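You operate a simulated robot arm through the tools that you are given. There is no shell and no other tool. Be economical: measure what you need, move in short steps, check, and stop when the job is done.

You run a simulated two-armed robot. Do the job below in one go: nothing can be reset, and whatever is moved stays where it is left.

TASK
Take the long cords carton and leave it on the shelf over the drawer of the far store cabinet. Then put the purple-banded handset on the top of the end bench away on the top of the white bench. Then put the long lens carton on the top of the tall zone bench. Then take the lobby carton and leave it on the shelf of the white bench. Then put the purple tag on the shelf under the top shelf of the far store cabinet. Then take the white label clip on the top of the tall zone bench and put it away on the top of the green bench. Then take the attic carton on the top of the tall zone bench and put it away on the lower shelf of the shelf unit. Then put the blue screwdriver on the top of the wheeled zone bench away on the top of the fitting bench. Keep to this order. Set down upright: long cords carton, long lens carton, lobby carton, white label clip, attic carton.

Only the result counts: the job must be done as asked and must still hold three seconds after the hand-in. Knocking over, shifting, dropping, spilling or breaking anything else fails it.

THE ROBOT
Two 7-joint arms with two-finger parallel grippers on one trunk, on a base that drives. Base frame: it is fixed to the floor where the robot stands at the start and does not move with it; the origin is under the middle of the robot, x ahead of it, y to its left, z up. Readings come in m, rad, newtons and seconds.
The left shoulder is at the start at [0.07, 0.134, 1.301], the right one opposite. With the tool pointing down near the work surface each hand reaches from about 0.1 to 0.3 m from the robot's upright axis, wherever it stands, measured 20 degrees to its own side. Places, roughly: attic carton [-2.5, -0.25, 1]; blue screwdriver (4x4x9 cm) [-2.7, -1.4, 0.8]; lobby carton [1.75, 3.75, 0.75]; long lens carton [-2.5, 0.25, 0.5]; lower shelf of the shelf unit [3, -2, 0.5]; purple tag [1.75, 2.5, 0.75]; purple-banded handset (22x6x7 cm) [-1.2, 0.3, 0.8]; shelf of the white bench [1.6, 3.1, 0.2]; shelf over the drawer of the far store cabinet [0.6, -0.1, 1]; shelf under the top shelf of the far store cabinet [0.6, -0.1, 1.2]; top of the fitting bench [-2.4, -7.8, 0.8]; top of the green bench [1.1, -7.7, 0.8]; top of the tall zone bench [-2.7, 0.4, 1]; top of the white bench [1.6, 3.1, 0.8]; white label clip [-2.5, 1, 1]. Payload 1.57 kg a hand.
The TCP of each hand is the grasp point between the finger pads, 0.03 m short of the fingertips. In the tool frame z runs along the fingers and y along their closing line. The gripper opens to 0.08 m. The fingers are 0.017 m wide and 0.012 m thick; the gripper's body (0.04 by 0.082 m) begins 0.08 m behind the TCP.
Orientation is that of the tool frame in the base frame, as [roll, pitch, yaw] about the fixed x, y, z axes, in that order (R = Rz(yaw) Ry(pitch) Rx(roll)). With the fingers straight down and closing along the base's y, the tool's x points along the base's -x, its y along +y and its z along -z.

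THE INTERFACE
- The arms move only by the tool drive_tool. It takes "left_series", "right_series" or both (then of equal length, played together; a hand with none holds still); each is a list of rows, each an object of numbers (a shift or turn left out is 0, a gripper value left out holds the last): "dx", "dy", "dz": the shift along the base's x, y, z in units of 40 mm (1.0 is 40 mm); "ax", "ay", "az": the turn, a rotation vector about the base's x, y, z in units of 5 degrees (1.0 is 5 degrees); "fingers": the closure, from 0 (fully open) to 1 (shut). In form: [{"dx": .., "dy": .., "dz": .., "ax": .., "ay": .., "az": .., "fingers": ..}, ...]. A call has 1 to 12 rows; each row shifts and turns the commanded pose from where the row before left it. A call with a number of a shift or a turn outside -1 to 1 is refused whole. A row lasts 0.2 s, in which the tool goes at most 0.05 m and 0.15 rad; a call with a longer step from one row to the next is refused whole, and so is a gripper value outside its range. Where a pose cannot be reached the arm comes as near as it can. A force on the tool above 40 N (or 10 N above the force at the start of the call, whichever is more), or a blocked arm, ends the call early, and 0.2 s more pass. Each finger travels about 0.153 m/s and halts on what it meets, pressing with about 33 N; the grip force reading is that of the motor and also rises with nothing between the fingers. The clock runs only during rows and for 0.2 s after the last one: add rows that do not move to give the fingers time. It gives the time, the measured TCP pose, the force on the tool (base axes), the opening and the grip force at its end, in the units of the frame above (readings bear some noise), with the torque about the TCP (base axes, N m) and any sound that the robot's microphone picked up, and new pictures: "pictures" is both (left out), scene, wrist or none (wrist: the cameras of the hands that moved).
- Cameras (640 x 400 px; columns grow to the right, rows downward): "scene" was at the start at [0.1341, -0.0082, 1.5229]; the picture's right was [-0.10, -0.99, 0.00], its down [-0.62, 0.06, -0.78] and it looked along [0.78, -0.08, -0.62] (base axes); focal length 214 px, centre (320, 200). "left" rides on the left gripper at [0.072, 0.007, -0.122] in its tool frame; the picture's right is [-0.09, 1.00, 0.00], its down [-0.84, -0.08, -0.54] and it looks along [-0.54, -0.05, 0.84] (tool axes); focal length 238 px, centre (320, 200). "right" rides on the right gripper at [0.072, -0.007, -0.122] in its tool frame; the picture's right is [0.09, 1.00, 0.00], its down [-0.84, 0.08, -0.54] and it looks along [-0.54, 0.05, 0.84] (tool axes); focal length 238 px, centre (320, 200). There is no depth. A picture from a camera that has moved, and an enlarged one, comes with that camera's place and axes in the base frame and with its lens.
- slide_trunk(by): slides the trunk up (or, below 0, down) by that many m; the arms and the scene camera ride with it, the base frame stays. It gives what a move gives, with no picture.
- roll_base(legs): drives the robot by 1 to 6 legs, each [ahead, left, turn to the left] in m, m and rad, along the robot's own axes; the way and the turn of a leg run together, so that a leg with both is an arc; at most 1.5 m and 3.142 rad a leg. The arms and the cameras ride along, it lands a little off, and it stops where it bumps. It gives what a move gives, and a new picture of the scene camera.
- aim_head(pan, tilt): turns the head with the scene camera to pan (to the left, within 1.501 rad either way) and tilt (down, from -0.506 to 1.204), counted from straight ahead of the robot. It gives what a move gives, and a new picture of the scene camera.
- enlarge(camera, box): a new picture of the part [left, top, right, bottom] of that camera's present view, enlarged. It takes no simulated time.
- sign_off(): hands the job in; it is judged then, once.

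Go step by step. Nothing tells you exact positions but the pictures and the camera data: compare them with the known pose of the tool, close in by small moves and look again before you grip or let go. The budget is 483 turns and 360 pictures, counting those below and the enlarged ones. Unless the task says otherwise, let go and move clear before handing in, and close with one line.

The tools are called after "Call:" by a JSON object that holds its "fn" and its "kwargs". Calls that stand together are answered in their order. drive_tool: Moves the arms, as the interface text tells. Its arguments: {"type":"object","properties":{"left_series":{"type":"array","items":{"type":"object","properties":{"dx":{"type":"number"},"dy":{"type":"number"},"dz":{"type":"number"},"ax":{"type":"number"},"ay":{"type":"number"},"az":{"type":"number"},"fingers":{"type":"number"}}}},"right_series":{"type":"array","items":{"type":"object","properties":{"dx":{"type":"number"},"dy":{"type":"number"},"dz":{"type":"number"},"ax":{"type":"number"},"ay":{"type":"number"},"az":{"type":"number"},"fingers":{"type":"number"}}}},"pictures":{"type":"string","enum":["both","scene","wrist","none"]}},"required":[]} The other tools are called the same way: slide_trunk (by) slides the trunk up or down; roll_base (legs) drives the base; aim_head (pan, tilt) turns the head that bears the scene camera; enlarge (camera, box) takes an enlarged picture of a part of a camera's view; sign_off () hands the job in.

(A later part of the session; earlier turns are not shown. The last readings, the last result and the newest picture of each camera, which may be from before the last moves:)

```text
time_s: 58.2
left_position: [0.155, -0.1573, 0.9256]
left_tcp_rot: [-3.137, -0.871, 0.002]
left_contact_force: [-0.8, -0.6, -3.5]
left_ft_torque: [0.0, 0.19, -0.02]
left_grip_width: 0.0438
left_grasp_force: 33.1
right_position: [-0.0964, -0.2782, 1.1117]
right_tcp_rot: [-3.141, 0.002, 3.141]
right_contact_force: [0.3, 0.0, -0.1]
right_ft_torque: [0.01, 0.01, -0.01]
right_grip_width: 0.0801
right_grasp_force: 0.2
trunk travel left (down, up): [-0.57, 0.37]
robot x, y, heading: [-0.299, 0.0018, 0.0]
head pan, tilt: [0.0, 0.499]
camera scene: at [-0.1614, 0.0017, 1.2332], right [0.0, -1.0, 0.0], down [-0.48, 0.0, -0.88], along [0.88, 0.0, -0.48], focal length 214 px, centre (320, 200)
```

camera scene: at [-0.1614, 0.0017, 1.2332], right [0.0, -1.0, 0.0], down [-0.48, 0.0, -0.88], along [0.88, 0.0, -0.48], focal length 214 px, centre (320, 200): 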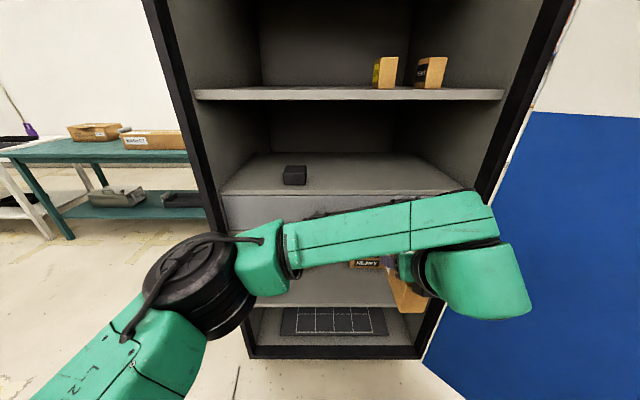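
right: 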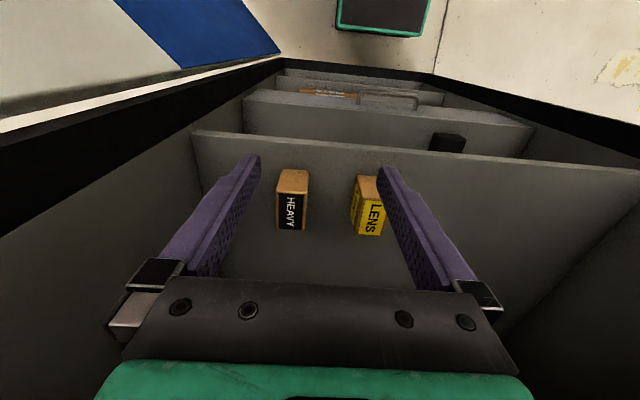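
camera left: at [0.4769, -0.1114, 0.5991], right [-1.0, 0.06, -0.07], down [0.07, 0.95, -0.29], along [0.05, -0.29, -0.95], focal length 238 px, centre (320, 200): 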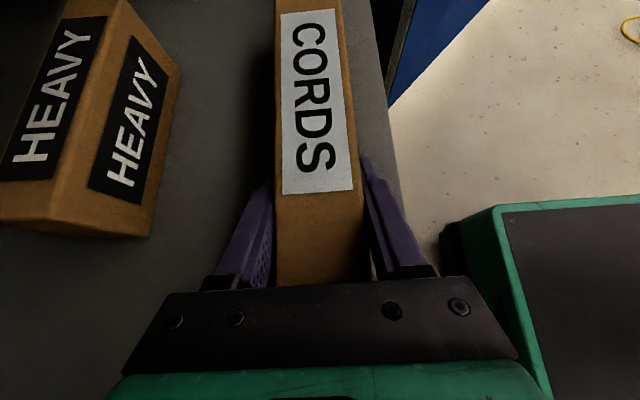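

Carton now points forward. Shelf over the drawer ≈0.943, shelf above underside ≈1.197. I raise the hand to z≈1.008 and look.

Call:
{"fn": "drive_tool", "kwargs": {"left_series": [{"dz": 0.7}, {"dz": 0.7}, {"dz": 0.66}, {}], "pictures": "both"}}

```text
time_s: 59.2
left_position: [0.1541, -0.1597, 1.0086]
left_tcp_rot: [3.141, -0.869, 0.003]
left_contact_force: [0.6, -0.6, -4.0]
left_ft_torque: [-0.01, 0.15, -0.01]
left_grip_width: 0.0438
left_grasp_force: 32.9
right_position: [-0.097, -0.2772, 1.1109]
right_tcp_rot: [3.141, 0.0, -3.141]
right_contact_force: [-0.4, 0.0, 0.0]
right_ft_torque: [0.01, 0.01, 0.01]
right_grip_width: 0.0798
right_grasp_force: 0.1
trunk travel left (down, up): [-0.57, 0.37]
robot x, y, heading: [-0.3023, 0.0059, -0.004]
head pan, tilt: [0.0, 0.499]
camera scene: at [-0.161, 0.0023, 1.2332], right [0.0, -1.0, 0.0], down [-0.48, 0.0, -0.88], along [0.88, 0.0, -0.48], focal length 214 px, centre (320, 200)
camera left: at [0.1079, -0.165, 1.1418], right [-0.06, -1.0, -0.07], down [-0.95, 0.07, -0.29], along [0.29, 0.05, -0.95], focal length 238 px, centre (320, 200)
```

scene: 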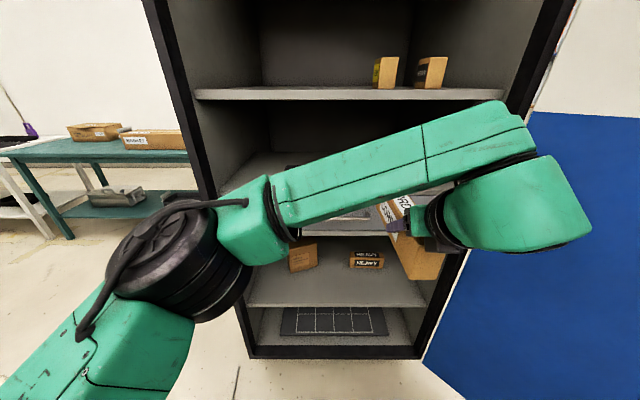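
left: 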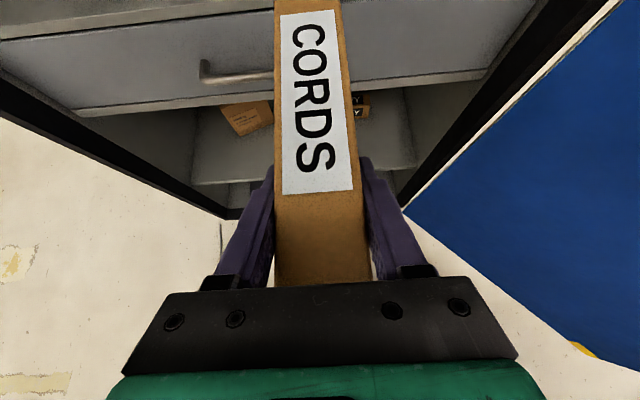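

Clearances computed OK; small raise, then roll forward in two legs.

Call:
{"fn": "drive_tool", "kwargs": {"left_series": [{"dz": 0.2}, {}], "pictures": "none"}}

Call:
{"fn": "roll_base", "kwargs": {"legs": [[0.18, 0, 0]]}}

Call:
{"fn": "enlarge", "kwargs": {"camera": "left", "box": [0, 0, 640, 400]}}

Call:
{"fn": "enlarge", "kwargs": {"camera": "right", "box": [0, 0, 640, 400]}}

```text
time_s: 59.8
left_position: [0.1544, -0.1592, 1.0164]
left_tcp_rot: [-3.141, -0.87, 0.002]
left_contact_force: [0.3, -0.1, -3.4]
left_ft_torque: [-0.02, 0.14, -0.03]
left_grip_width: 0.0437
left_grasp_force: 32.4
right_position: [-0.097, -0.2778, 1.112]
right_tcp_rot: [3.142, 0.002, -3.141]
right_contact_force: [-0.2, -0.3, -0.5]
right_ft_torque: [-0.03, 0.03, -0.03]
right_grip_width: 0.0802
right_grasp_force: 0.0
trunk travel left (down, up): [-0.57, 0.37]
robot x, y, heading: [-0.3013, 0.0034, -0.002]
head pan, tilt: [0.0, 0.499]
```

```text
time_s: 61.3
left_position: [0.3311, -0.1601, 1.0159]
left_tcp_rot: [3.141, -0.87, 0.001]
left_contact_force: [-0.5, 0.0, -3.8]
left_ft_torque: [0.01, 0.12, 0.02]
left_grip_width: 0.044
left_grasp_force: 33.0
right_position: [0.0799, -0.2782, 1.1111]
right_tcp_rot: [-3.142, 0.002, 3.139]
right_contact_force: [-0.3, 0.5, -0.2]
right_ft_torque: [0.0, 0.03, -0.02]
right_grip_width: 0.0802
right_grasp_force: 0.0
trunk travel left (down, up): [-0.57, 0.37]
robot x, y, heading: [-0.1257, 0.0014, 0.001]
head pan, tilt: [0.0, 0.499]
camera scene: at [0.0163, 0.002, 1.2333], right [0.0, -1.0, 0.0], down [-0.48, 0.0, -0.88], along [0.88, 0.0, -0.48], focal length 214 px, centre (320, 200)
```

scene: 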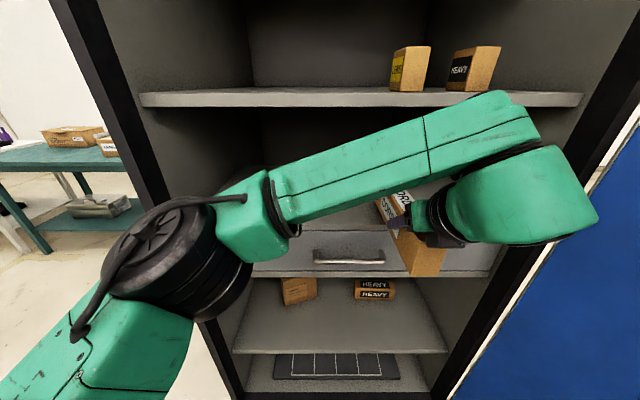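

```text
1.00 times, centred on (320, 200) of left (not enlarged: the box is as wide or as high as the picture)
camera zoom: at [0.2854, -0.1661, 1.1495], right [-0.06, -1.0, -0.07], down [-0.95, 0.08, -0.29], along [0.3, 0.05, -0.95], focal length 238 px, centre (320, 200)
```

zoom: 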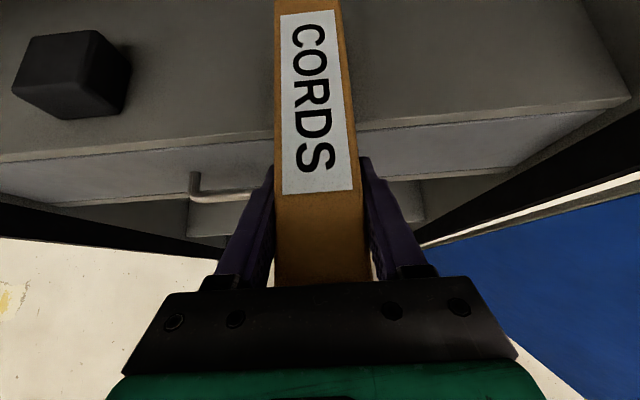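

```text
1.00 times, centred on (320, 200) of right (not enlarged: the box is as wide or as high as the picture)
camera zoom: at [0.0091, -0.284, 1.2326], right [-0.09, 1.0, 0.0], down [0.84, 0.08, 0.54], along [0.54, 0.05, -0.84], focal length 238 px, centre (320, 200)
```

zoom: 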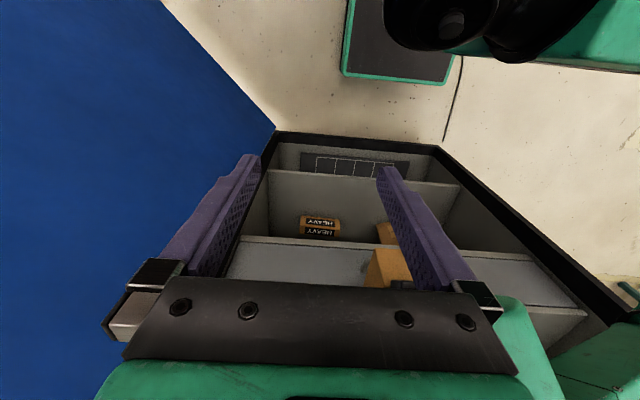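

The tip is above the shelf, clear. Continue in.

Call:
{"fn": "roll_base", "kwargs": {"legs": [[0.15, 0, 0]]}}

Call:
{"fn": "drive_tool", "kwargs": {"left_series": [{"dx": 0.5}, {"dx": 0.5}, {}], "pictures": "both"}}

```text
time_s: 62.7
left_position: [0.4805, -0.1597, 1.0168]
left_tcp_rot: [3.141, -0.871, 0.002]
left_contact_force: [0.3, 0.3, -3.4]
left_ft_torque: [0.01, 0.17, -0.01]
left_grip_width: 0.0437
left_grasp_force: 32.3
right_position: [0.2295, -0.2787, 1.1109]
right_tcp_rot: [-3.141, 0.001, 3.141]
right_contact_force: [0.4, 0.3, 0.3]
right_ft_torque: [0.01, 0.01, 0.02]
right_grip_width: 0.08
right_grasp_force: 0.1
trunk travel left (down, up): [-0.57, 0.37]
robot x, y, heading: [0.0251, 0.0004, -0.0]
head pan, tilt: [0.0, 0.499]
camera scene: at [0.1652, 0.002, 1.2333], right [0.0, -1.0, 0.0], down [-0.48, 0.0, -0.88], along [0.88, 0.0, -0.48], focal length 214 px, centre (320, 200)
```

scene: 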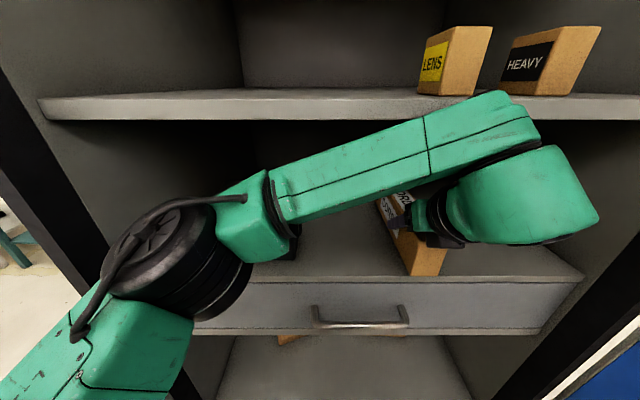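

```text
time_s: 63.5
left_position: [0.5182, -0.16, 1.0157]
left_tcp_rot: [-3.137, -0.874, -0.004]
left_contact_force: [0.0, 0.4, -3.6]
left_ft_torque: [-0.04, 0.17, -0.03]
left_grip_width: 0.044
left_grasp_force: 32.7
right_position: [0.2262, -0.2783, 1.1113]
right_tcp_rot: [3.141, 0.005, 3.14]
right_contact_force: [-1.0, -0.3, -0.1]
right_ft_torque: [-0.01, -0.01, 0.02]
right_grip_width: 0.08
right_grasp_force: 0.0
trunk travel left (down, up): [-0.57, 0.37]
robot x, y, heading: [0.0257, 0.002, -0.003]
head pan, tilt: [0.0, 0.499]
camera scene: at [0.1621, 0.0019, 1.2334], right [0.0, -1.0, 0.0], down [-0.48, 0.0, -0.88], along [0.88, 0.0, -0.48], focal length 214 px, centre (320, 200)
camera left: at [0.4715, -0.1671, 1.1497], right [-0.06, -1.0, -0.07], down [-0.95, 0.08, -0.29], along [0.3, 0.05, -0.95], focal length 238 px, centre (320, 200)
```

scene: 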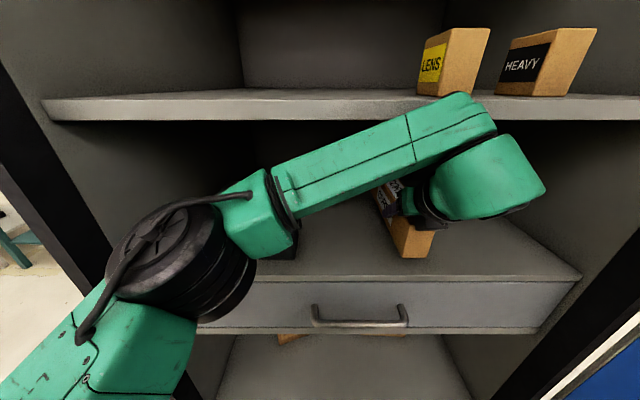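
left: 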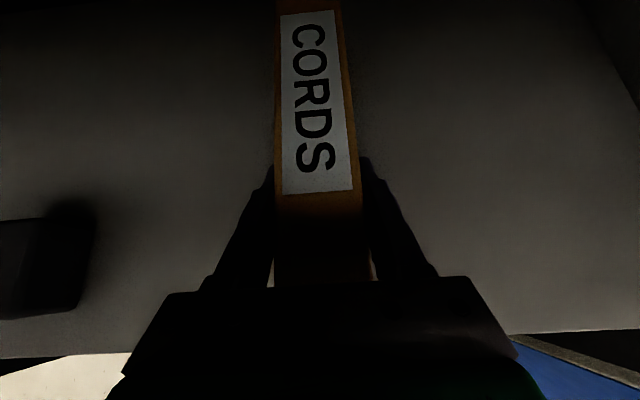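

Carton is over the shelf with the rear end ≈2 cm inside. Lower gently until contact.

Call:
{"fn": "drive_tool", "kwargs": {"left_series": [{"dx": 0.3, "dz": -0.1}, {"dz": -0.2}, {"dz": -0.15}, {}], "pictures": "none"}}

Call:
{"fn": "drive_tool", "kwargs": {"left_series": [{"dz": -0.1}, {"dz": -0.1}, {}], "pictures": "none"}}

```text
time_s: 64.5
left_position: [0.5284, -0.1576, 0.9996]
left_tcp_rot: [3.139, -0.875, 0.005]
left_contact_force: [0.3, 0.1, -3.6]
left_ft_torque: [0.01, 0.16, -0.01]
left_grip_width: 0.0439
left_grasp_force: 33.2
right_position: [0.2242, -0.2757, 1.1116]
right_tcp_rot: [-3.139, 0.005, 3.141]
right_contact_force: [-0.3, 0.4, -0.5]
right_ft_torque: [-0.04, -0.02, 0.02]
right_grip_width: 0.08
right_grasp_force: 0.0
trunk travel left (down, up): [-0.57, 0.37]
robot x, y, heading: [0.0255, 0.0026, 0.002]
head pan, tilt: [0.0, 0.499]
```

```text
time_s: 65.3
left_position: [0.5341, -0.1572, 0.995]
left_tcp_rot: [3.136, -0.879, 0.008]
left_contact_force: [12.8, -2.4, 31.7]
left_ft_torque: [0.33, 0.25, 0.14]
left_grip_width: 0.0435
left_grasp_force: 32.8
right_position: [0.2288, -0.2768, 1.1118]
right_tcp_rot: [-3.139, 0.003, -3.141]
right_contact_force: [0.0, 0.0, 0.1]
right_ft_torque: [-0.01, -0.02, -0.03]
right_grip_width: 0.0799
right_grasp_force: 0.1
trunk travel left (down, up): [-0.57, 0.37]
robot x, y, heading: [0.0252, 0.0017, -0.002]
head pan, tilt: [0.0, 0.499]
```

Contact. Ease the press, open, then withdraw back and slightly up.

Call:
{"fn": "drive_tool", "kwargs": {"left_series": [{"dz": 0.12}, {"fingers": 0}, {"fingers": 0}, {"fingers": 0}, {}], "pictures": "wrist"}}

```text
time_s: 66.5
left_position: [0.532, -0.1593, 0.9944]
left_tcp_rot: [-3.141, -0.873, 0.003]
left_contact_force: [0.3, 0.0, -0.5]
left_ft_torque: [0.0, 0.02, 0.01]
left_grip_width: 0.08
left_grasp_force: 0.1
right_position: [0.2288, -0.2776, 1.1111]
right_tcp_rot: [3.141, 0.003, -3.141]
right_contact_force: [0.2, -0.5, 0.8]
right_ft_torque: [-0.01, 0.0, 0.02]
right_grip_width: 0.0801
right_grasp_force: 0.1
trunk travel left (down, up): [-0.57, 0.37]
robot x, y, heading: [0.0257, 0.0032, -0.003]
head pan, tilt: [0.0, 0.499]
camera left: at [0.4862, -0.1661, 1.1284], right [-0.06, -1.0, -0.07], down [-0.95, 0.08, -0.29], along [0.3, 0.05, -0.95], focal length 238 px, centre (320, 200)
```

left: 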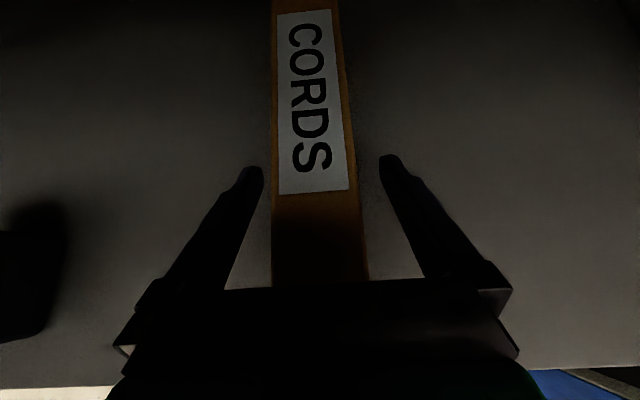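

Released. Lift slightly and back the base straight out.

Call:
{"fn": "drive_tool", "kwargs": {"left_series": [{"dx": -0.4, "dz": 0.4}, {"dx": -0.4, "dz": 0.3}, {}], "pictures": "none"}}

Call:
{"fn": "roll_base", "kwargs": {"legs": [[-0.33, 0, 0]]}}

```text
time_s: 67.3
left_position: [0.5012, -0.1597, 1.0224]
left_tcp_rot: [-3.141, -0.872, 0.003]
left_contact_force: [-0.1, 0.5, 0.2]
left_ft_torque: [0.01, -0.02, -0.01]
left_grip_width: 0.08
left_grasp_force: 0.0
right_position: [0.2299, -0.278, 1.1103]
right_tcp_rot: [-3.14, 0.001, 3.141]
right_contact_force: [0.0, 0.2, 0.6]
right_ft_torque: [-0.01, -0.01, -0.02]
right_grip_width: 0.0798
right_grasp_force: 0.1
trunk travel left (down, up): [-0.57, 0.37]
robot x, y, heading: [0.024, 0.0024, 0.002]
head pan, tilt: [0.0, 0.499]
```

```text
time_s: 69.5
left_position: [0.1731, -0.1584, 1.0236]
left_tcp_rot: [-3.141, -0.871, 0.001]
left_contact_force: [-0.9, 0.1, 0.0]
left_ft_torque: [0.0, -0.03, -0.03]
left_grip_width: 0.0798
left_grasp_force: 0.0
right_position: [-0.0981, -0.278, 1.1114]
right_tcp_rot: [3.141, 0.001, 3.141]
right_contact_force: [-0.2, 0.3, 0.7]
right_ft_torque: [-0.01, -0.05, 0.0]
right_grip_width: 0.0801
right_grasp_force: 0.0
trunk travel left (down, up): [-0.57, 0.37]
robot x, y, heading: [-0.3027, 0.0026, -0.003]
head pan, tilt: [0.0, 0.499]
camera scene: at [-0.1621, 0.0023, 1.2333], right [0.0, -1.0, 0.0], down [-0.48, 0.0, -0.88], along [0.88, 0.0, -0.48], focal length 214 px, centre (320, 200)
```

scene: 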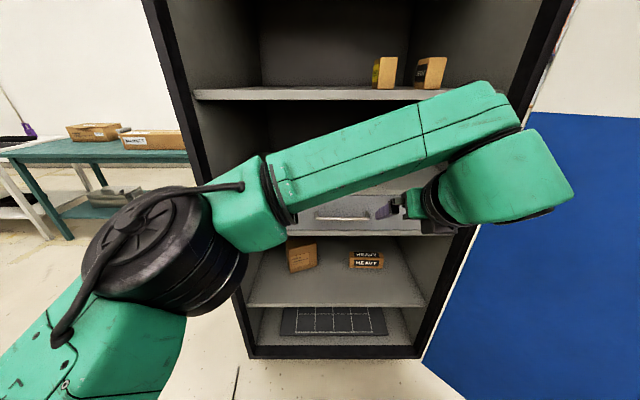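

First carton is placed. Now I restore the left arm to a neutral pose, raise the trunk, then move sideways out of the aisle.

Call:
{"fn": "drive_tool", "kwargs": {"left_series": [{"az": -1}, {"az": -1}, {"az": -1}, {"az": -1}, {"az": -1}, {"az": -1}, {"az": -1}, {"az": -1}, {"az": -1}], "pictures": "none"}}

Call:
{"fn": "drive_tool", "kwargs": {"left_series": [{"az": -1}, {"az": -1}, {"az": -1}, {"az": -1}, {"az": -1}, {"az": -1}, {"az": -1}, {"az": -1}, {"az": -1}], "pictures": "none"}}

Call:
{"fn": "drive_tool", "kwargs": {"left_series": [{"ax": 1, "dy": 0.9}, {"ax": 1, "dy": 0.9}, {"ax": 1, "dy": 0.9}, {"ax": 1, "dy": 0.9}, {"ax": 1, "dy": 0.9}, {"ax": 1, "dy": 0.9}, {"ax": 1, "dx": -0.5}, {"ax": 1, "dx": -0.5}, {"ax": 1, "dx": -0.5}, {"ax": 1}], "pictures": "none"}}

Call:
{"fn": "slide_trunk", "kwargs": {"by": 0.37}}

Call:
{"fn": "aim_head", "kwargs": {"pan": 1.5, "tilt": 0.7}}

```text
time_s: 71.5
left_position: [0.1736, -0.1596, 1.0232]
left_tcp_rot: [3.141, -0.872, -0.786]
left_contact_force: [0.0, 0.1, -0.9]
left_ft_torque: [0.0, 0.02, 0.01]
left_grip_width: 0.08
left_grasp_force: 0.1
right_position: [-0.099, -0.2768, 1.111]
right_tcp_rot: [3.142, 0.003, 3.139]
right_contact_force: [-1.0, -0.4, -0.4]
right_ft_torque: [0.02, 0.01, 0.01]
right_grip_width: 0.0799
right_grasp_force: 0.0
trunk travel left (down, up): [-0.57, 0.37]
robot x, y, heading: [-0.3029, 0.002, -0.004]
head pan, tilt: [0.0, 0.499]
```

```text
time_s: 73.5
left_position: [0.1729, -0.1596, 1.0227]
left_tcp_rot: [-3.141, -0.87, -1.572]
left_contact_force: [-0.2, 0.8, 0.6]
left_ft_torque: [0.02, 0.0, 0.02]
left_grip_width: 0.0802
left_grasp_force: 0.2
right_position: [-0.0983, -0.2781, 1.1103]
right_tcp_rot: [3.141, 0.002, 3.14]
right_contact_force: [0.4, 1.3, 0.4]
right_ft_torque: [0.02, -0.01, -0.01]
right_grip_width: 0.0801
right_grasp_force: 0.1
trunk travel left (down, up): [-0.57, 0.37]
robot x, y, heading: [-0.3028, 0.0069, -0.003]
head pan, tilt: [0.0, 0.499]
```

```text
time_s: 75.7
left_position: [0.1127, 0.0555, 1.0229]
left_tcp_rot: [3.141, 0.003, -1.57]
left_contact_force: [0.6, 0.1, -0.2]
left_ft_torque: [0.04, 0.01, 0.04]
left_grip_width: 0.0801
left_grasp_force: 0.0
right_position: [-0.0977, -0.2792, 1.1104]
right_tcp_rot: [-3.141, 0.002, 3.14]
right_contact_force: [1.0, -0.1, -0.8]
right_ft_torque: [0.0, 0.02, -0.01]
right_grip_width: 0.0801
right_grasp_force: 0.0
trunk travel left (down, up): [-0.57, 0.37]
robot x, y, heading: [-0.3034, 0.0002, -0.003]
head pan, tilt: [0.0, 0.499]
```

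```text
time_s: 79.2
left_position: [0.1123, 0.0571, 1.3928]
left_tcp_rot: [3.142, 0.003, -1.571]
left_contact_force: [0.5, 0.3, 0.0]
left_ft_torque: [-0.01, -0.02, 0.01]
left_grip_width: 0.0801
left_grasp_force: 0.1
right_position: [-0.0987, -0.2765, 1.4815]
right_tcp_rot: [3.141, 0.002, 3.139]
right_contact_force: [-0.9, 0.4, 0.1]
right_ft_torque: [0.03, -0.03, -0.02]
right_grip_width: 0.0799
right_grasp_force: 0.0
trunk travel left (down, up): [-0.94, 0.0]
robot x, y, heading: [-0.3021, 0.0033, -0.002]
head pan, tilt: [0.0, 0.499]
```

```text
time_s: 80.8
left_position: [0.1136, 0.0562, 1.3926]
left_tcp_rot: [3.141, 0.001, -1.571]
left_contact_force: [0.4, -0.1, -0.8]
left_ft_torque: [0.03, 0.02, 0.04]
left_grip_width: 0.0801
left_grasp_force: 0.0
right_position: [-0.0987, -0.2791, 1.4806]
right_tcp_rot: [-3.141, 0.001, 3.139]
right_contact_force: [-0.4, -1.1, -0.4]
right_ft_torque: [0.03, -0.04, 0.02]
right_grip_width: 0.0801
right_grasp_force: 0.1
trunk travel left (down, up): [-0.94, 0.0]
robot x, y, heading: [-0.3025, 0.0021, -0.003]
head pan, tilt: [1.499, 0.7]
camera scene: at [-0.2468, 0.0873, 1.5856], right [1.0, -0.07, 0.0], down [-0.05, -0.64, -0.77], along [0.06, 0.76, -0.64], focal length 214 px, centre (320, 200)
```

scene: 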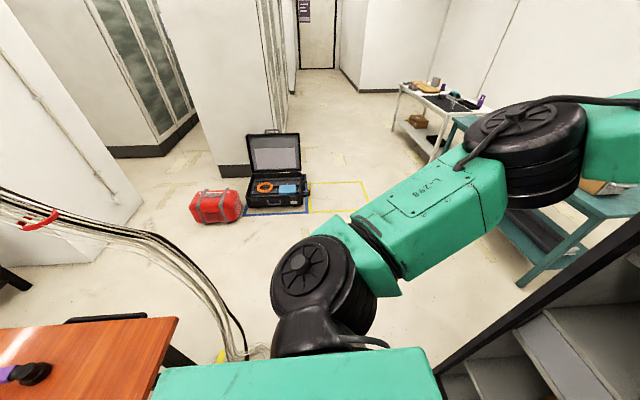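

The handset (black with purple) is at the bench end; a cable bundle hangs at about (-0.95,0.52). I move left into open floor and survey toward the benches at -x.

Call:
{"fn": "roll_base", "kwargs": {"legs": [[0, 1.0, 0]]}}

Call:
{"fn": "roll_base", "kwargs": {"legs": [[0, 0, 2.6]]}}

Call:
{"fn": "aim_head", "kwargs": {"pan": 0, "tilt": 0.4}}

Call:
{"fn": "aim_head", "kwargs": {"pan": 0.7, "tilt": 0.4}}

```text
time_s: 86.0
left_position: [0.1173, 1.0583, 1.3926]
left_tcp_rot: [3.141, 0.001, -1.575]
left_contact_force: [-0.4, 0.3, -0.3]
left_ft_torque: [0.02, 0.0, -0.01]
left_grip_width: 0.0802
left_grasp_force: 0.0
right_position: [-0.0959, 0.7246, 1.4817]
right_tcp_rot: [3.14, 0.003, 3.135]
right_contact_force: [0.6, 0.2, 0.3]
right_ft_torque: [0.02, 0.0, 0.03]
right_grip_width: 0.08
right_grasp_force: 0.1
trunk travel left (down, up): [-0.94, 0.0]
robot x, y, heading: [-0.295, 1.004, -0.006]
head pan, tilt: [1.499, 0.7]
camera scene: at [-0.2431, 1.0897, 1.5857], right [1.0, -0.08, 0.0], down [-0.05, -0.64, -0.77], along [0.06, 0.76, -0.64], focal length 214 px, centre (320, 200)
```

scene: 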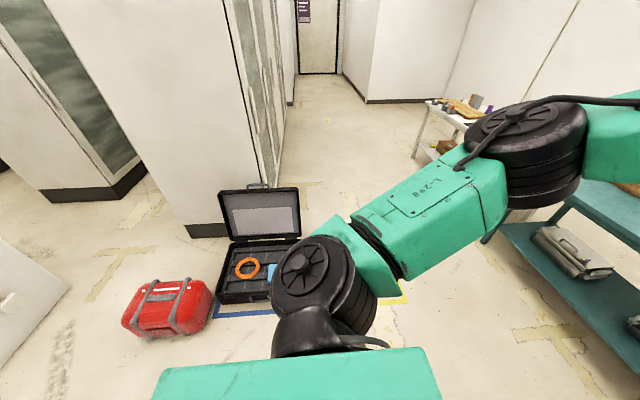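

```text
time_s: 92.6
left_position: [-0.6847, 1.1678, 1.3939]
left_tcp_rot: [3.141, 0.001, 1.048]
left_contact_force: [-0.3, 0.5, 0.1]
left_ft_torque: [-0.04, -0.01, 0.01]
left_grip_width: 0.0802
left_grasp_force: 0.0
right_position: [-0.333, 1.35, 1.4811]
right_tcp_rot: [-3.142, 0.003, -0.525]
right_contact_force: [-0.3, -0.5, -0.3]
right_ft_torque: [-0.01, -0.02, -0.03]
right_grip_width: 0.0801
right_grasp_force: 0.0
trunk travel left (down, up): [-0.94, 0.0]
robot x, y, heading: [-0.2952, 1.004, 2.613]
head pan, tilt: [1.499, 0.7]
camera scene: at [-0.3907, 0.9621, 1.5856], right [-0.83, 0.56, 0.0], down [0.36, 0.53, -0.77], along [-0.43, -0.63, -0.64], focal length 214 px, centre (320, 200)
```

scene: 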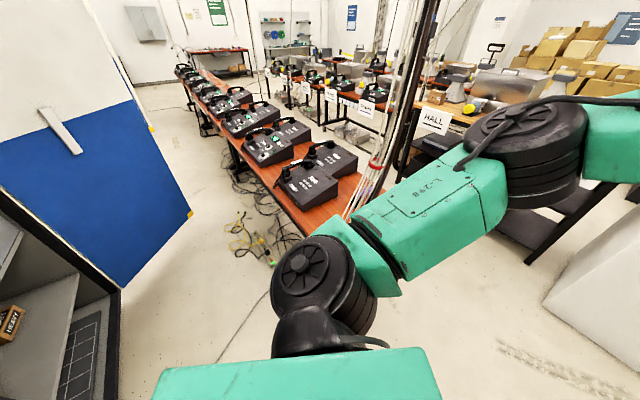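

```text
time_s: 94.2
left_position: [-0.685, 1.1671, 1.3941]
left_tcp_rot: [-3.142, 0.002, 1.047]
left_contact_force: [0.1, 0.4, 0.7]
left_ft_torque: [0.02, 0.04, 0.0]
left_grip_width: 0.08
left_grasp_force: 0.1
right_position: [-0.3339, 1.3502, 1.4811]
right_tcp_rot: [-3.141, 0.002, -0.527]
right_contact_force: [0.1, 0.3, 0.1]
right_ft_torque: [-0.01, 0.01, -0.01]
right_grip_width: 0.08
right_grasp_force: 0.0
trunk travel left (down, up): [-0.94, 0.0]
robot x, y, heading: [-0.2983, 1.0085, 2.615]
head pan, tilt: [0.0, 0.4]
camera scene: at [-0.4233, 1.0786, 1.6124], right [0.5, 0.87, 0.0], down [0.34, -0.2, -0.92], along [-0.8, 0.46, -0.39], focal length 214 px, centre (320, 200)
```

scene: 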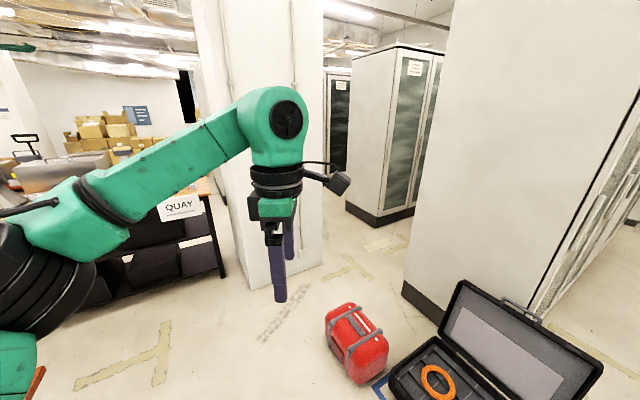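

```text
time_s: 95.3
left_position: [-0.6845, 1.1669, 1.3937]
left_tcp_rot: [3.141, 0.003, 1.047]
left_contact_force: [0.0, 0.1, 0.1]
left_ft_torque: [-0.01, -0.01, 0.01]
left_grip_width: 0.0799
left_grasp_force: 0.1
right_position: [-0.3331, 1.3518, 1.483]
right_tcp_rot: [3.141, 0.002, -0.527]
right_contact_force: [0.0, -0.1, 0.8]
right_ft_torque: [0.0, -0.01, 0.01]
right_grip_width: 0.08
right_grasp_force: 0.1
trunk travel left (down, up): [-0.94, 0.0]
robot x, y, heading: [-0.2993, 1.0108, 2.615]
head pan, tilt: [0.7, 0.4]
camera scene: at [-0.4342, 1.0163, 1.6124], right [-0.17, 0.98, 0.0], down [0.38, 0.07, -0.92], along [-0.91, -0.16, -0.39], focal length 214 px, centre (320, 200)
```

scene: 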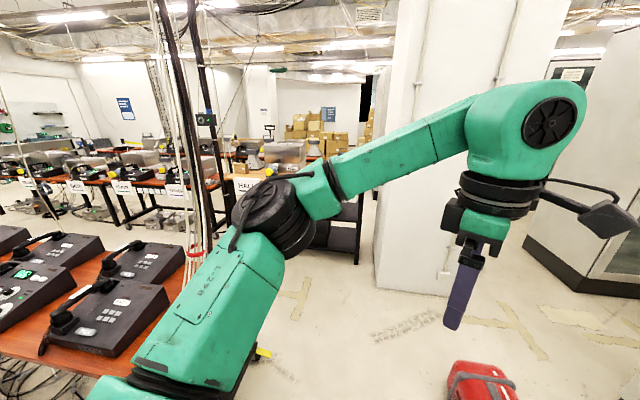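

My arm hides the bench end; turn to face it squarely.

Call:
{"fn": "roll_base", "kwargs": {"legs": [[0, 0, 1.2]]}}

Call:
{"fn": "aim_head", "kwargs": {"pan": 0, "tilt": 0.55}}

```text
time_s: 98.7
left_position: [-0.5885, 0.7064, 1.3931]
left_tcp_rot: [-3.141, 0.002, 2.239]
left_contact_force: [-0.1, 0.1, -0.3]
left_ft_torque: [-0.01, -0.01, 0.01]
left_grip_width: 0.0801
left_grasp_force: 0.2
right_position: [-0.6312, 1.1002, 1.4805]
right_tcp_rot: [-3.142, 0.0, 0.666]
right_contact_force: [-1.6, -0.6, -0.4]
right_ft_torque: [0.0, 0.01, 0.03]
right_grip_width: 0.0802
right_grasp_force: 0.0
trunk travel left (down, up): [-0.94, 0.0]
robot x, y, heading: [-0.2968, 1.0057, -2.477]
head pan, tilt: [0.7, 0.4]
camera scene: at [-0.3581, 0.8857, 1.6125], right [-0.98, 0.2, 0.0], down [0.08, 0.38, -0.92], along [-0.19, -0.9, -0.39], focal length 214 px, centre (320, 200)
```

scene: 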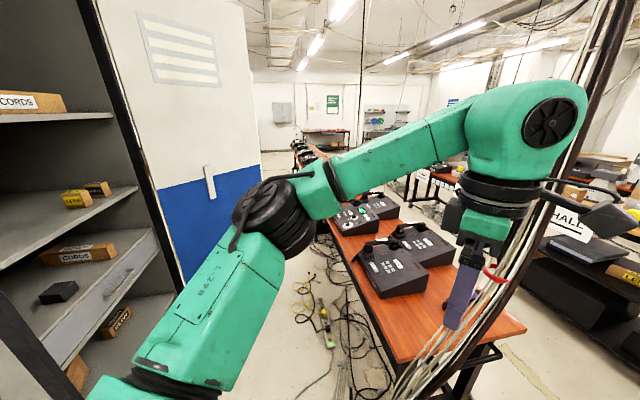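

```text
time_s: 99.8
left_position: [-0.5892, 0.7065, 1.3928]
left_tcp_rot: [-3.14, 0.001, 2.24]
left_contact_force: [-0.5, 0.1, -0.4]
left_ft_torque: [0.02, 0.02, 0.0]
left_grip_width: 0.08
left_grasp_force: 0.1
right_position: [-0.6304, 1.0988, 1.4819]
right_tcp_rot: [-3.14, 0.0, 0.667]
right_contact_force: [0.5, -0.1, -0.3]
right_ft_torque: [0.01, -0.01, 0.02]
right_grip_width: 0.0798
right_grasp_force: 0.1
trunk travel left (down, up): [-0.94, 0.0]
robot x, y, heading: [-0.295, 1.005, -2.472]
head pan, tilt: [0.0, 0.55]
camera scene: at [-0.4095, 0.9202, 1.5987], right [-0.62, 0.78, 0.0], down [0.41, 0.32, -0.85], along [-0.67, -0.53, -0.52], focal length 214 px, centre (320, 200)
```

scene: 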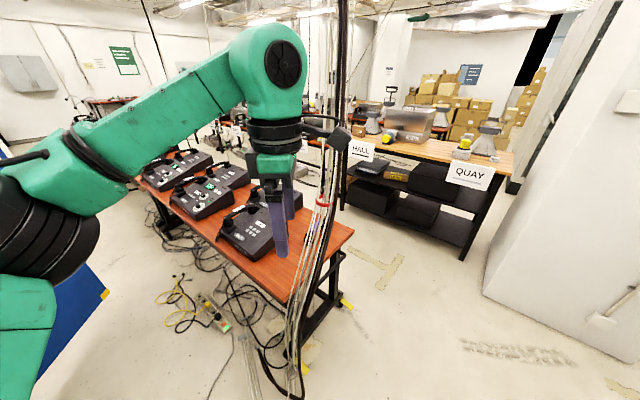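

Bench spans x≈-0.72..-1.30, end y≈0.45; tall bench (HALL/QUAY) is beyond. I'll approach the handset from x≈-1.65 facing +x, passing wide around the hanging cables.

Call:
{"fn": "roll_base", "kwargs": {"legs": [[0, 0, 2.47], [0, 0.3, 0], [-1.35, 0, 0]]}}

Call:
{"fn": "aim_head", "kwargs": {"pan": -0.7, "tilt": 0.6}}

```text
time_s: 114.1
left_position: [-1.2449, 1.3533, 1.3929]
left_tcp_rot: [-3.14, 0.001, -1.568]
left_contact_force: [0.7, 0.5, 0.2]
left_ft_torque: [-0.02, 0.02, 0.0]
left_grip_width: 0.08
left_grasp_force: 0.0
right_position: [-1.4552, 1.0187, 1.481]
right_tcp_rot: [-3.141, 0.0, -3.141]
right_contact_force: [0.2, -0.6, 0.1]
right_ft_torque: [-0.02, 0.03, 0.0]
right_grip_width: 0.0797
right_grasp_force: 0.1
trunk travel left (down, up): [-0.94, 0.0]
robot x, y, heading: [-1.6623, 1.2959, -0.001]
head pan, tilt: [0.0, 0.55]
camera scene: at [-1.5205, 1.2987, 1.5986], right [0.0, -1.0, 0.0], down [-0.52, 0.0, -0.85], along [0.85, 0.0, -0.52], focal length 214 px, centre (320, 200)
```

scene: 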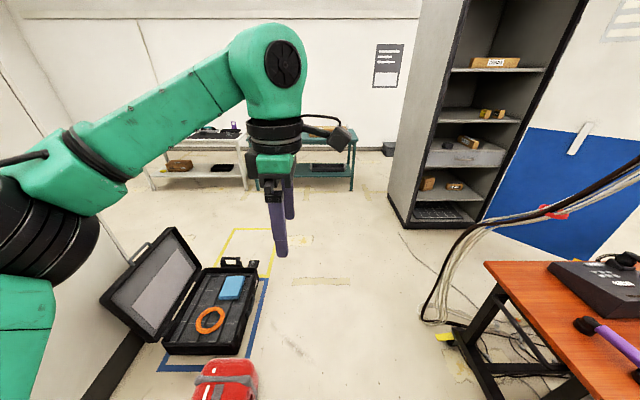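

```text
time_s: 115.1
left_position: [-1.2456, 1.3525, 1.3925]
left_tcp_rot: [-3.14, 0.002, -1.569]
left_contact_force: [-0.1, -0.6, 0.7]
left_ft_torque: [0.02, 0.0, 0.04]
left_grip_width: 0.0801
left_grasp_force: 0.1
right_position: [-1.4561, 1.0184, 1.4818]
right_tcp_rot: [-3.14, 0.003, -3.141]
right_contact_force: [-0.2, -0.2, 0.0]
right_ft_torque: [-0.01, -0.01, 0.0]
right_grip_width: 0.0801
right_grasp_force: 0.0
trunk travel left (down, up): [-0.94, 0.0]
robot x, y, heading: [-1.6625, 1.296, 0.001]
head pan, tilt: [-0.7, 0.6]
camera scene: at [-1.5441, 1.2419, 1.5942], right [-0.64, -0.76, 0.0], down [-0.43, 0.36, -0.83], along [0.63, -0.53, -0.56], focal length 214 px, centre (320, 200)
```

scene: 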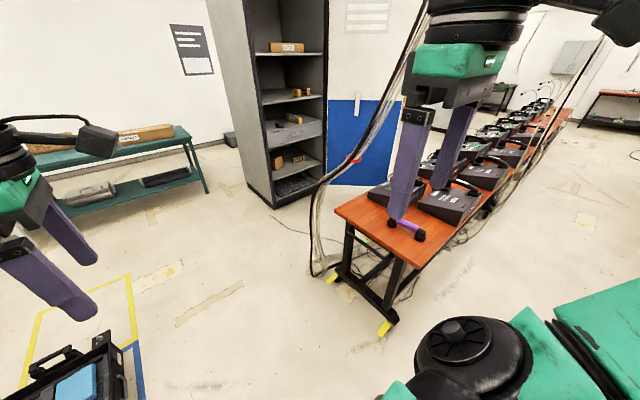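

Handset lies along x at about (-1.175,0.32). I strafe right with the left hand retracted, to put the right hand near it.

Call:
{"fn": "drive_tool", "kwargs": {"left_series": [{"dx": -1}, {"dx": -1}, {"dx": -1}, {}], "pictures": "none"}}

Call:
{"fn": "roll_base", "kwargs": {"legs": [[-0.02, -0.8, 0]]}}

Call:
{"fn": "aim_head", "kwargs": {"pan": -0.1, "tilt": 0.85}}

```text
time_s: 116.1
left_position: [-1.3657, 1.3535, 1.393]
left_tcp_rot: [3.139, 0.0, -1.57]
left_contact_force: [0.6, 0.3, 0.5]
left_ft_torque: [-0.01, 0.0, -0.02]
left_grip_width: 0.0799
left_grasp_force: 0.1
right_position: [-1.4562, 1.0195, 1.4814]
right_tcp_rot: [3.141, 0.002, -3.141]
right_contact_force: [-0.7, 0.0, 0.2]
right_ft_torque: [-0.01, 0.02, -0.01]
right_grip_width: 0.08
right_grasp_force: 0.1
trunk travel left (down, up): [-0.94, 0.0]
robot x, y, heading: [-1.6605, 1.2995, 0.0]
head pan, tilt: [-0.7, 0.6]
```

```text
time_s: 120.4
left_position: [-1.3851, 0.5554, 1.3935]
left_tcp_rot: [3.14, 0.0, -1.568]
left_contact_force: [0.7, 0.3, 0.2]
left_ft_torque: [0.01, 0.0, -0.01]
left_grip_width: 0.0801
left_grasp_force: 0.1
right_position: [-1.4747, 0.2221, 1.482]
right_tcp_rot: [-3.14, 0.001, -3.139]
right_contact_force: [-0.1, -1.0, -0.7]
right_ft_torque: [0.0, 0.01, 0.01]
right_grip_width: 0.0799
right_grasp_force: 0.0
trunk travel left (down, up): [-0.94, 0.0]
robot x, y, heading: [-1.6787, 0.4987, -0.0]
head pan, tilt: [-0.7, 0.6]
camera scene: at [-1.5631, 0.4447, 1.5943], right [-0.64, -0.77, 0.0], down [-0.43, 0.36, -0.83], along [0.63, -0.53, -0.56], focal length 214 px, centre (320, 200)
```

scene: 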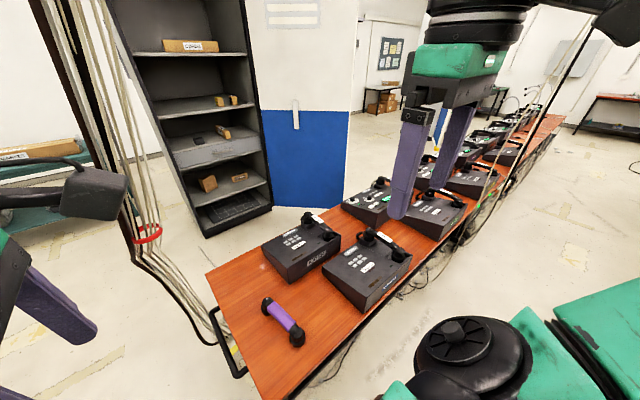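

```text
time_s: 121.4
left_position: [-1.3848, 0.5532, 1.392]
left_tcp_rot: [3.141, 0.001, -1.566]
left_contact_force: [0.2, -0.4, -0.3]
left_ft_torque: [0.01, -0.05, -0.02]
left_grip_width: 0.0798
left_grasp_force: 0.0
right_position: [-1.4761, 0.2188, 1.4816]
right_tcp_rot: [3.14, 0.003, -3.14]
right_contact_force: [0.2, 0.5, -0.7]
right_ft_torque: [-0.05, -0.01, 0.01]
right_grip_width: 0.0801
right_grasp_force: 0.1
trunk travel left (down, up): [-0.94, 0.0]
robot x, y, heading: [-1.6781, 0.4977, -0.004]
head pan, tilt: [-0.099, 0.85]
camera scene: at [-1.5532, 0.4913, 1.5733], right [-0.1, -1.0, 0.0], down [-0.75, 0.07, -0.66], along [0.66, -0.06, -0.75], focal length 214 px, centre (320, 200)
```

scene: 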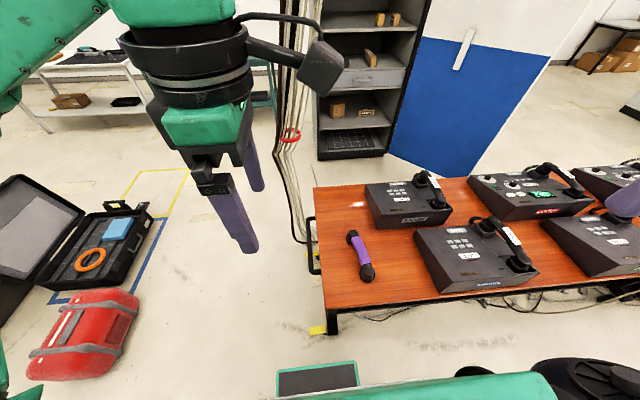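

Handset centre ≈(-1.185,0.307), axis about 9° from x. Move the right hand above it first, still high.

Call:
{"fn": "drive_tool", "kwargs": {"right_series": [{"dz": -0.9, "az": 0.9}, {"dz": -0.9, "az": 0.9}, {"dz": -0.9, "dx": 0.5}, {"dx": 0.95, "dy": 0.3}, {"dx": 0.95, "dy": 0.3}, {"dx": 0.95, "dy": 0.3}, {"dx": 0.95, "dy": 0.3}, {"dx": 0.95, "dy": 0.3}, {"dx": 0.95, "dy": 0.3}, {"dx": 0.95, "dy": 0.4}, {}], "pictures": "both"}}

```text
time_s: 123.8
left_position: [-1.3843, 0.5549, 1.3932]
left_tcp_rot: [-3.139, 0.003, -1.567]
left_contact_force: [0.6, 0.1, 0.2]
left_ft_torque: [0.04, -0.01, -0.05]
left_grip_width: 0.0798
left_grasp_force: 0.1
right_position: [-1.1883, 0.3097, 1.3741]
right_tcp_rot: [3.14, 0.001, -2.984]
right_contact_force: [-0.7, 0.0, -0.2]
right_ft_torque: [0.01, -0.02, 0.0]
right_grip_width: 0.0801
right_grasp_force: 0.1
trunk travel left (down, up): [-0.94, 0.0]
robot x, y, heading: [-1.6802, 0.5007, 0.002]
head pan, tilt: [-0.099, 0.85]
camera scene: at [-1.5526, 0.4912, 1.5732], right [-0.1, -1.0, 0.0], down [-0.75, 0.07, -0.66], along [0.66, -0.06, -0.75], focal length 214 px, centre (320, 200)
camera right: at [-1.2569, 0.2911, 1.4946], right [-0.25, 0.97, 0.0], down [0.81, 0.21, 0.54], along [0.53, 0.13, -0.84], focal length 238 px, centre (320, 200)
```

scene: 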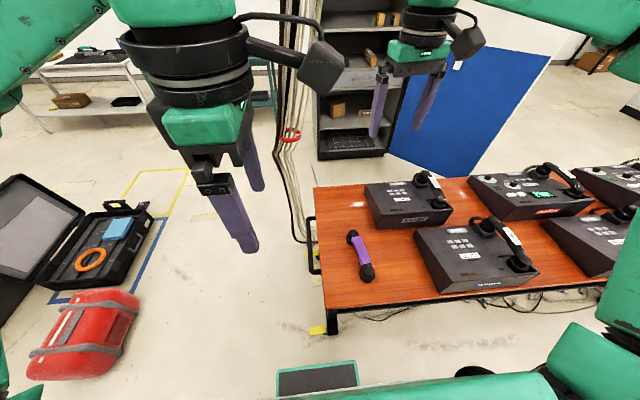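
right: 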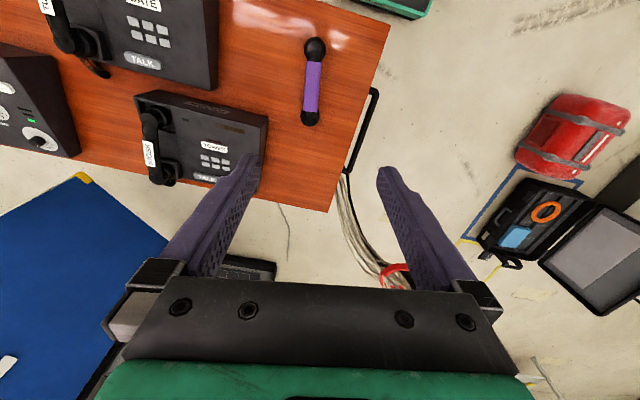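

Wrist view refines it: centre (-1.17,0.29). Shift and lower the trunk partly.

Call:
{"fn": "drive_tool", "kwargs": {"right_series": [{"dx": 0.4, "dy": -0.5}, {}], "pictures": "none"}}

Call:
{"fn": "slide_trunk", "kwargs": {"by": -0.36}}

Call:
{"fn": "aim_head", "kwargs": {"pan": -0.4, "tilt": 0.6}}

Call:
{"fn": "enlarge", "kwargs": {"camera": "right", "box": [0, 0, 640, 400]}}

```text
time_s: 124.4
left_position: [-1.3834, 0.5543, 1.3917]
left_tcp_rot: [3.141, 0.001, -1.568]
left_contact_force: [-0.6, -0.6, -0.3]
left_ft_torque: [0.01, 0.01, 0.02]
left_grip_width: 0.0798
left_grasp_force: 0.1
right_position: [-1.1713, 0.2869, 1.3731]
right_tcp_rot: [3.14, 0.001, -2.983]
right_contact_force: [0.4, 0.6, -0.7]
right_ft_torque: [-0.03, 0.01, 0.0]
right_grip_width: 0.0801
right_grasp_force: 0.0
trunk travel left (down, up): [-0.94, 0.0]
robot x, y, heading: [-1.6799, 0.5014, 0.004]
head pan, tilt: [-0.099, 0.85]
```

```text
time_s: 127.9
left_position: [-1.3848, 0.5549, 1.0334]
left_tcp_rot: [3.141, 0.001, -1.565]
left_contact_force: [0.0, -0.4, 0.2]
left_ft_torque: [0.05, -0.04, 0.01]
left_grip_width: 0.0799
left_grasp_force: 0.0
right_position: [-1.1741, 0.2881, 1.0121]
right_tcp_rot: [-3.14, 0.002, -2.984]
right_contact_force: [-0.2, -0.4, 0.1]
right_ft_torque: [-0.03, 0.01, -0.02]
right_grip_width: 0.08
right_grasp_force: 0.1
trunk travel left (down, up): [-0.58, 0.36]
robot x, y, heading: [-1.6786, 0.5017, 0.003]
head pan, tilt: [-0.099, 0.85]
```

```text
time_s: 128.7
left_position: [-1.3849, 0.554, 1.0325]
left_tcp_rot: [3.14, 0.002, -1.567]
left_contact_force: [-0.1, 0.3, -0.1]
left_ft_torque: [-0.02, 0.03, 0.0]
left_grip_width: 0.0802
left_grasp_force: 0.0
right_position: [-1.1735, 0.2883, 1.0131]
right_tcp_rot: [-3.139, 0.002, -2.983]
right_contact_force: [-1.0, -0.3, -0.3]
right_ft_torque: [-0.01, 0.0, 0.0]
right_grip_width: 0.08
right_grasp_force: 0.0
trunk travel left (down, up): [-0.58, 0.36]
robot x, y, heading: [-1.6797, 0.5034, 0.0]
head pan, tilt: [-0.4, 0.6]
camera scene: at [-1.5494, 0.4654, 1.2341], right [-0.39, -0.92, 0.0], down [-0.52, 0.22, -0.82], along [0.76, -0.32, -0.57], focal length 214 px, centre (320, 200)
```

scene: 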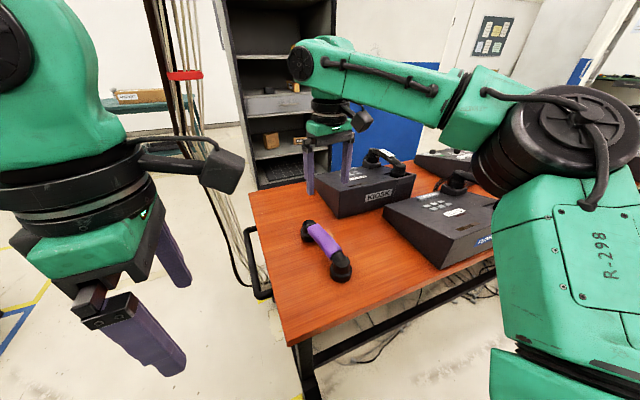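

```text
1.00 times, centred on (320, 200) of right (not enlarged: the box is as wide or as high as the picture)
camera zoom: at [-1.2419, 0.2709, 1.1347], right [-0.25, 0.97, 0.0], down [0.81, 0.21, 0.54], along [0.53, 0.13, -0.84], focal length 238 px, centre (320, 200)
```

zoom: 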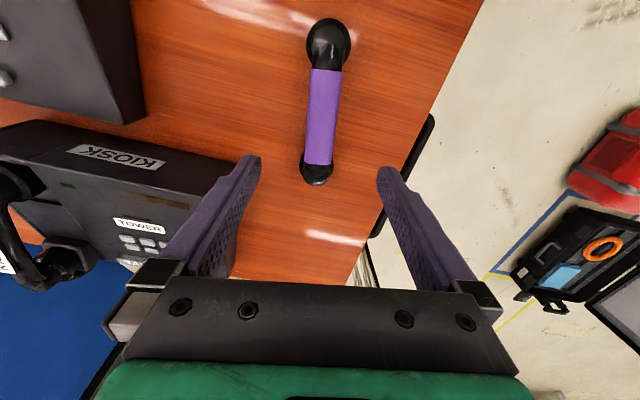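

Alignment good. Lower to z≈0.86 and look.

Call:
{"fn": "drive_tool", "kwargs": {"right_series": [{"dz": -0.95}, {"dz": -0.95}, {"dz": -0.95}, {"dz": -0.95}, {}], "pictures": "both"}}

```text
time_s: 129.9
left_position: [-1.3852, 0.5554, 1.0334]
left_tcp_rot: [-3.14, 0.001, -1.567]
left_contact_force: [0.0, -0.6, -0.8]
left_ft_torque: [0.0, -0.03, -0.01]
left_grip_width: 0.0801
left_grasp_force: 0.1
right_position: [-1.1737, 0.2889, 0.8622]
right_tcp_rot: [3.141, 0.001, -2.983]
right_contact_force: [-0.7, 0.3, -0.4]
right_ft_torque: [0.0, 0.01, -0.03]
right_grip_width: 0.0798
right_grasp_force: 0.0
trunk travel left (down, up): [-0.58, 0.36]
robot x, y, heading: [-1.6788, 0.4963, 0.002]
head pan, tilt: [-0.4, 0.6]
camera scene: at [-1.5498, 0.4655, 1.2343], right [-0.39, -0.92, 0.0], down [-0.52, 0.22, -0.83], along [0.76, -0.32, -0.56], focal length 214 px, centre (320, 200)
camera right: at [-1.2415, 0.2714, 0.983], right [-0.25, 0.97, 0.0], down [0.81, 0.21, 0.54], along [0.53, 0.13, -0.84], focal length 238 px, centre (320, 200)
```

scene: 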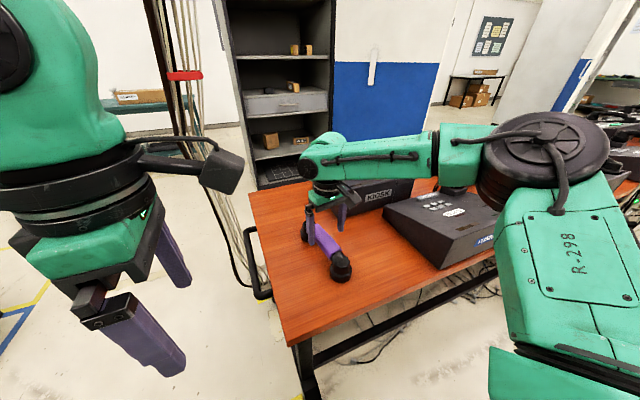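
right: 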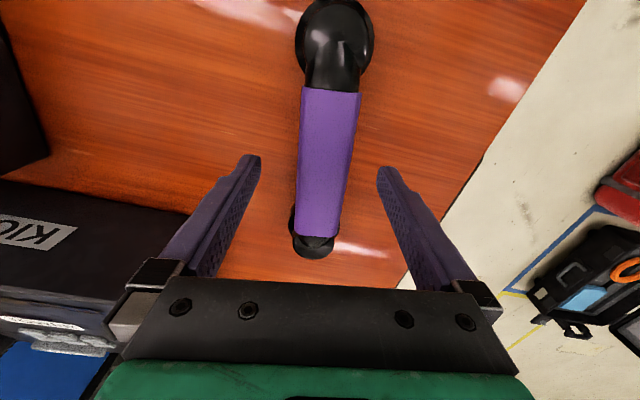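

Well aligned. Lower 4.5 cm and close.

Call:
{"fn": "drive_tool", "kwargs": {"right_series": [{"dz": -0.55, "dy": 0.1}, {"dz": -0.55}, {}, {"fingers": 1}, {"fingers": 1}, {"fingers": 1}], "pictures": "both"}}

```text
time_s: 131.3
left_position: [-1.3841, 0.5542, 1.0326]
left_tcp_rot: [-3.141, 0.001, -1.566]
left_contact_force: [0.3, 0.1, -0.3]
left_ft_torque: [0.01, 0.01, 0.01]
left_grip_width: 0.0801
left_grasp_force: 0.1
right_position: [-1.1738, 0.292, 0.8173]
right_tcp_rot: [-3.14, 0.002, -2.983]
right_contact_force: [-2.0, -0.7, 1.0]
right_ft_torque: [0.06, -0.03, 0.03]
right_grip_width: 0.0358
right_grasp_force: 33.2
trunk travel left (down, up): [-0.58, 0.36]
robot x, y, heading: [-1.6793, 0.5008, 0.003]
head pan, tilt: [-0.4, 0.6]
camera scene: at [-1.5494, 0.4652, 1.2342], right [-0.39, -0.92, 0.0], down [-0.52, 0.22, -0.82], along [0.76, -0.32, -0.57], focal length 214 px, centre (320, 200)
camera right: at [-1.2418, 0.2752, 0.9389], right [-0.25, 0.97, 0.0], down [0.81, 0.21, 0.54], along [0.53, 0.13, -0.84], focal length 238 px, centre (320, 200)
```

scene: 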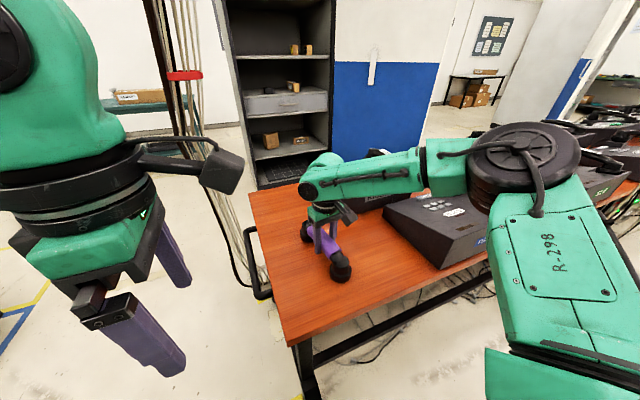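
right: 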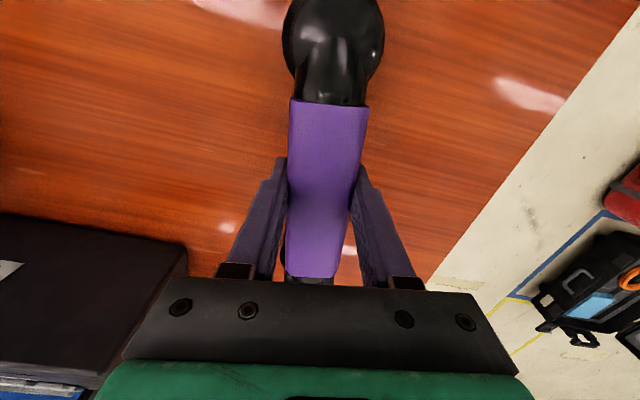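

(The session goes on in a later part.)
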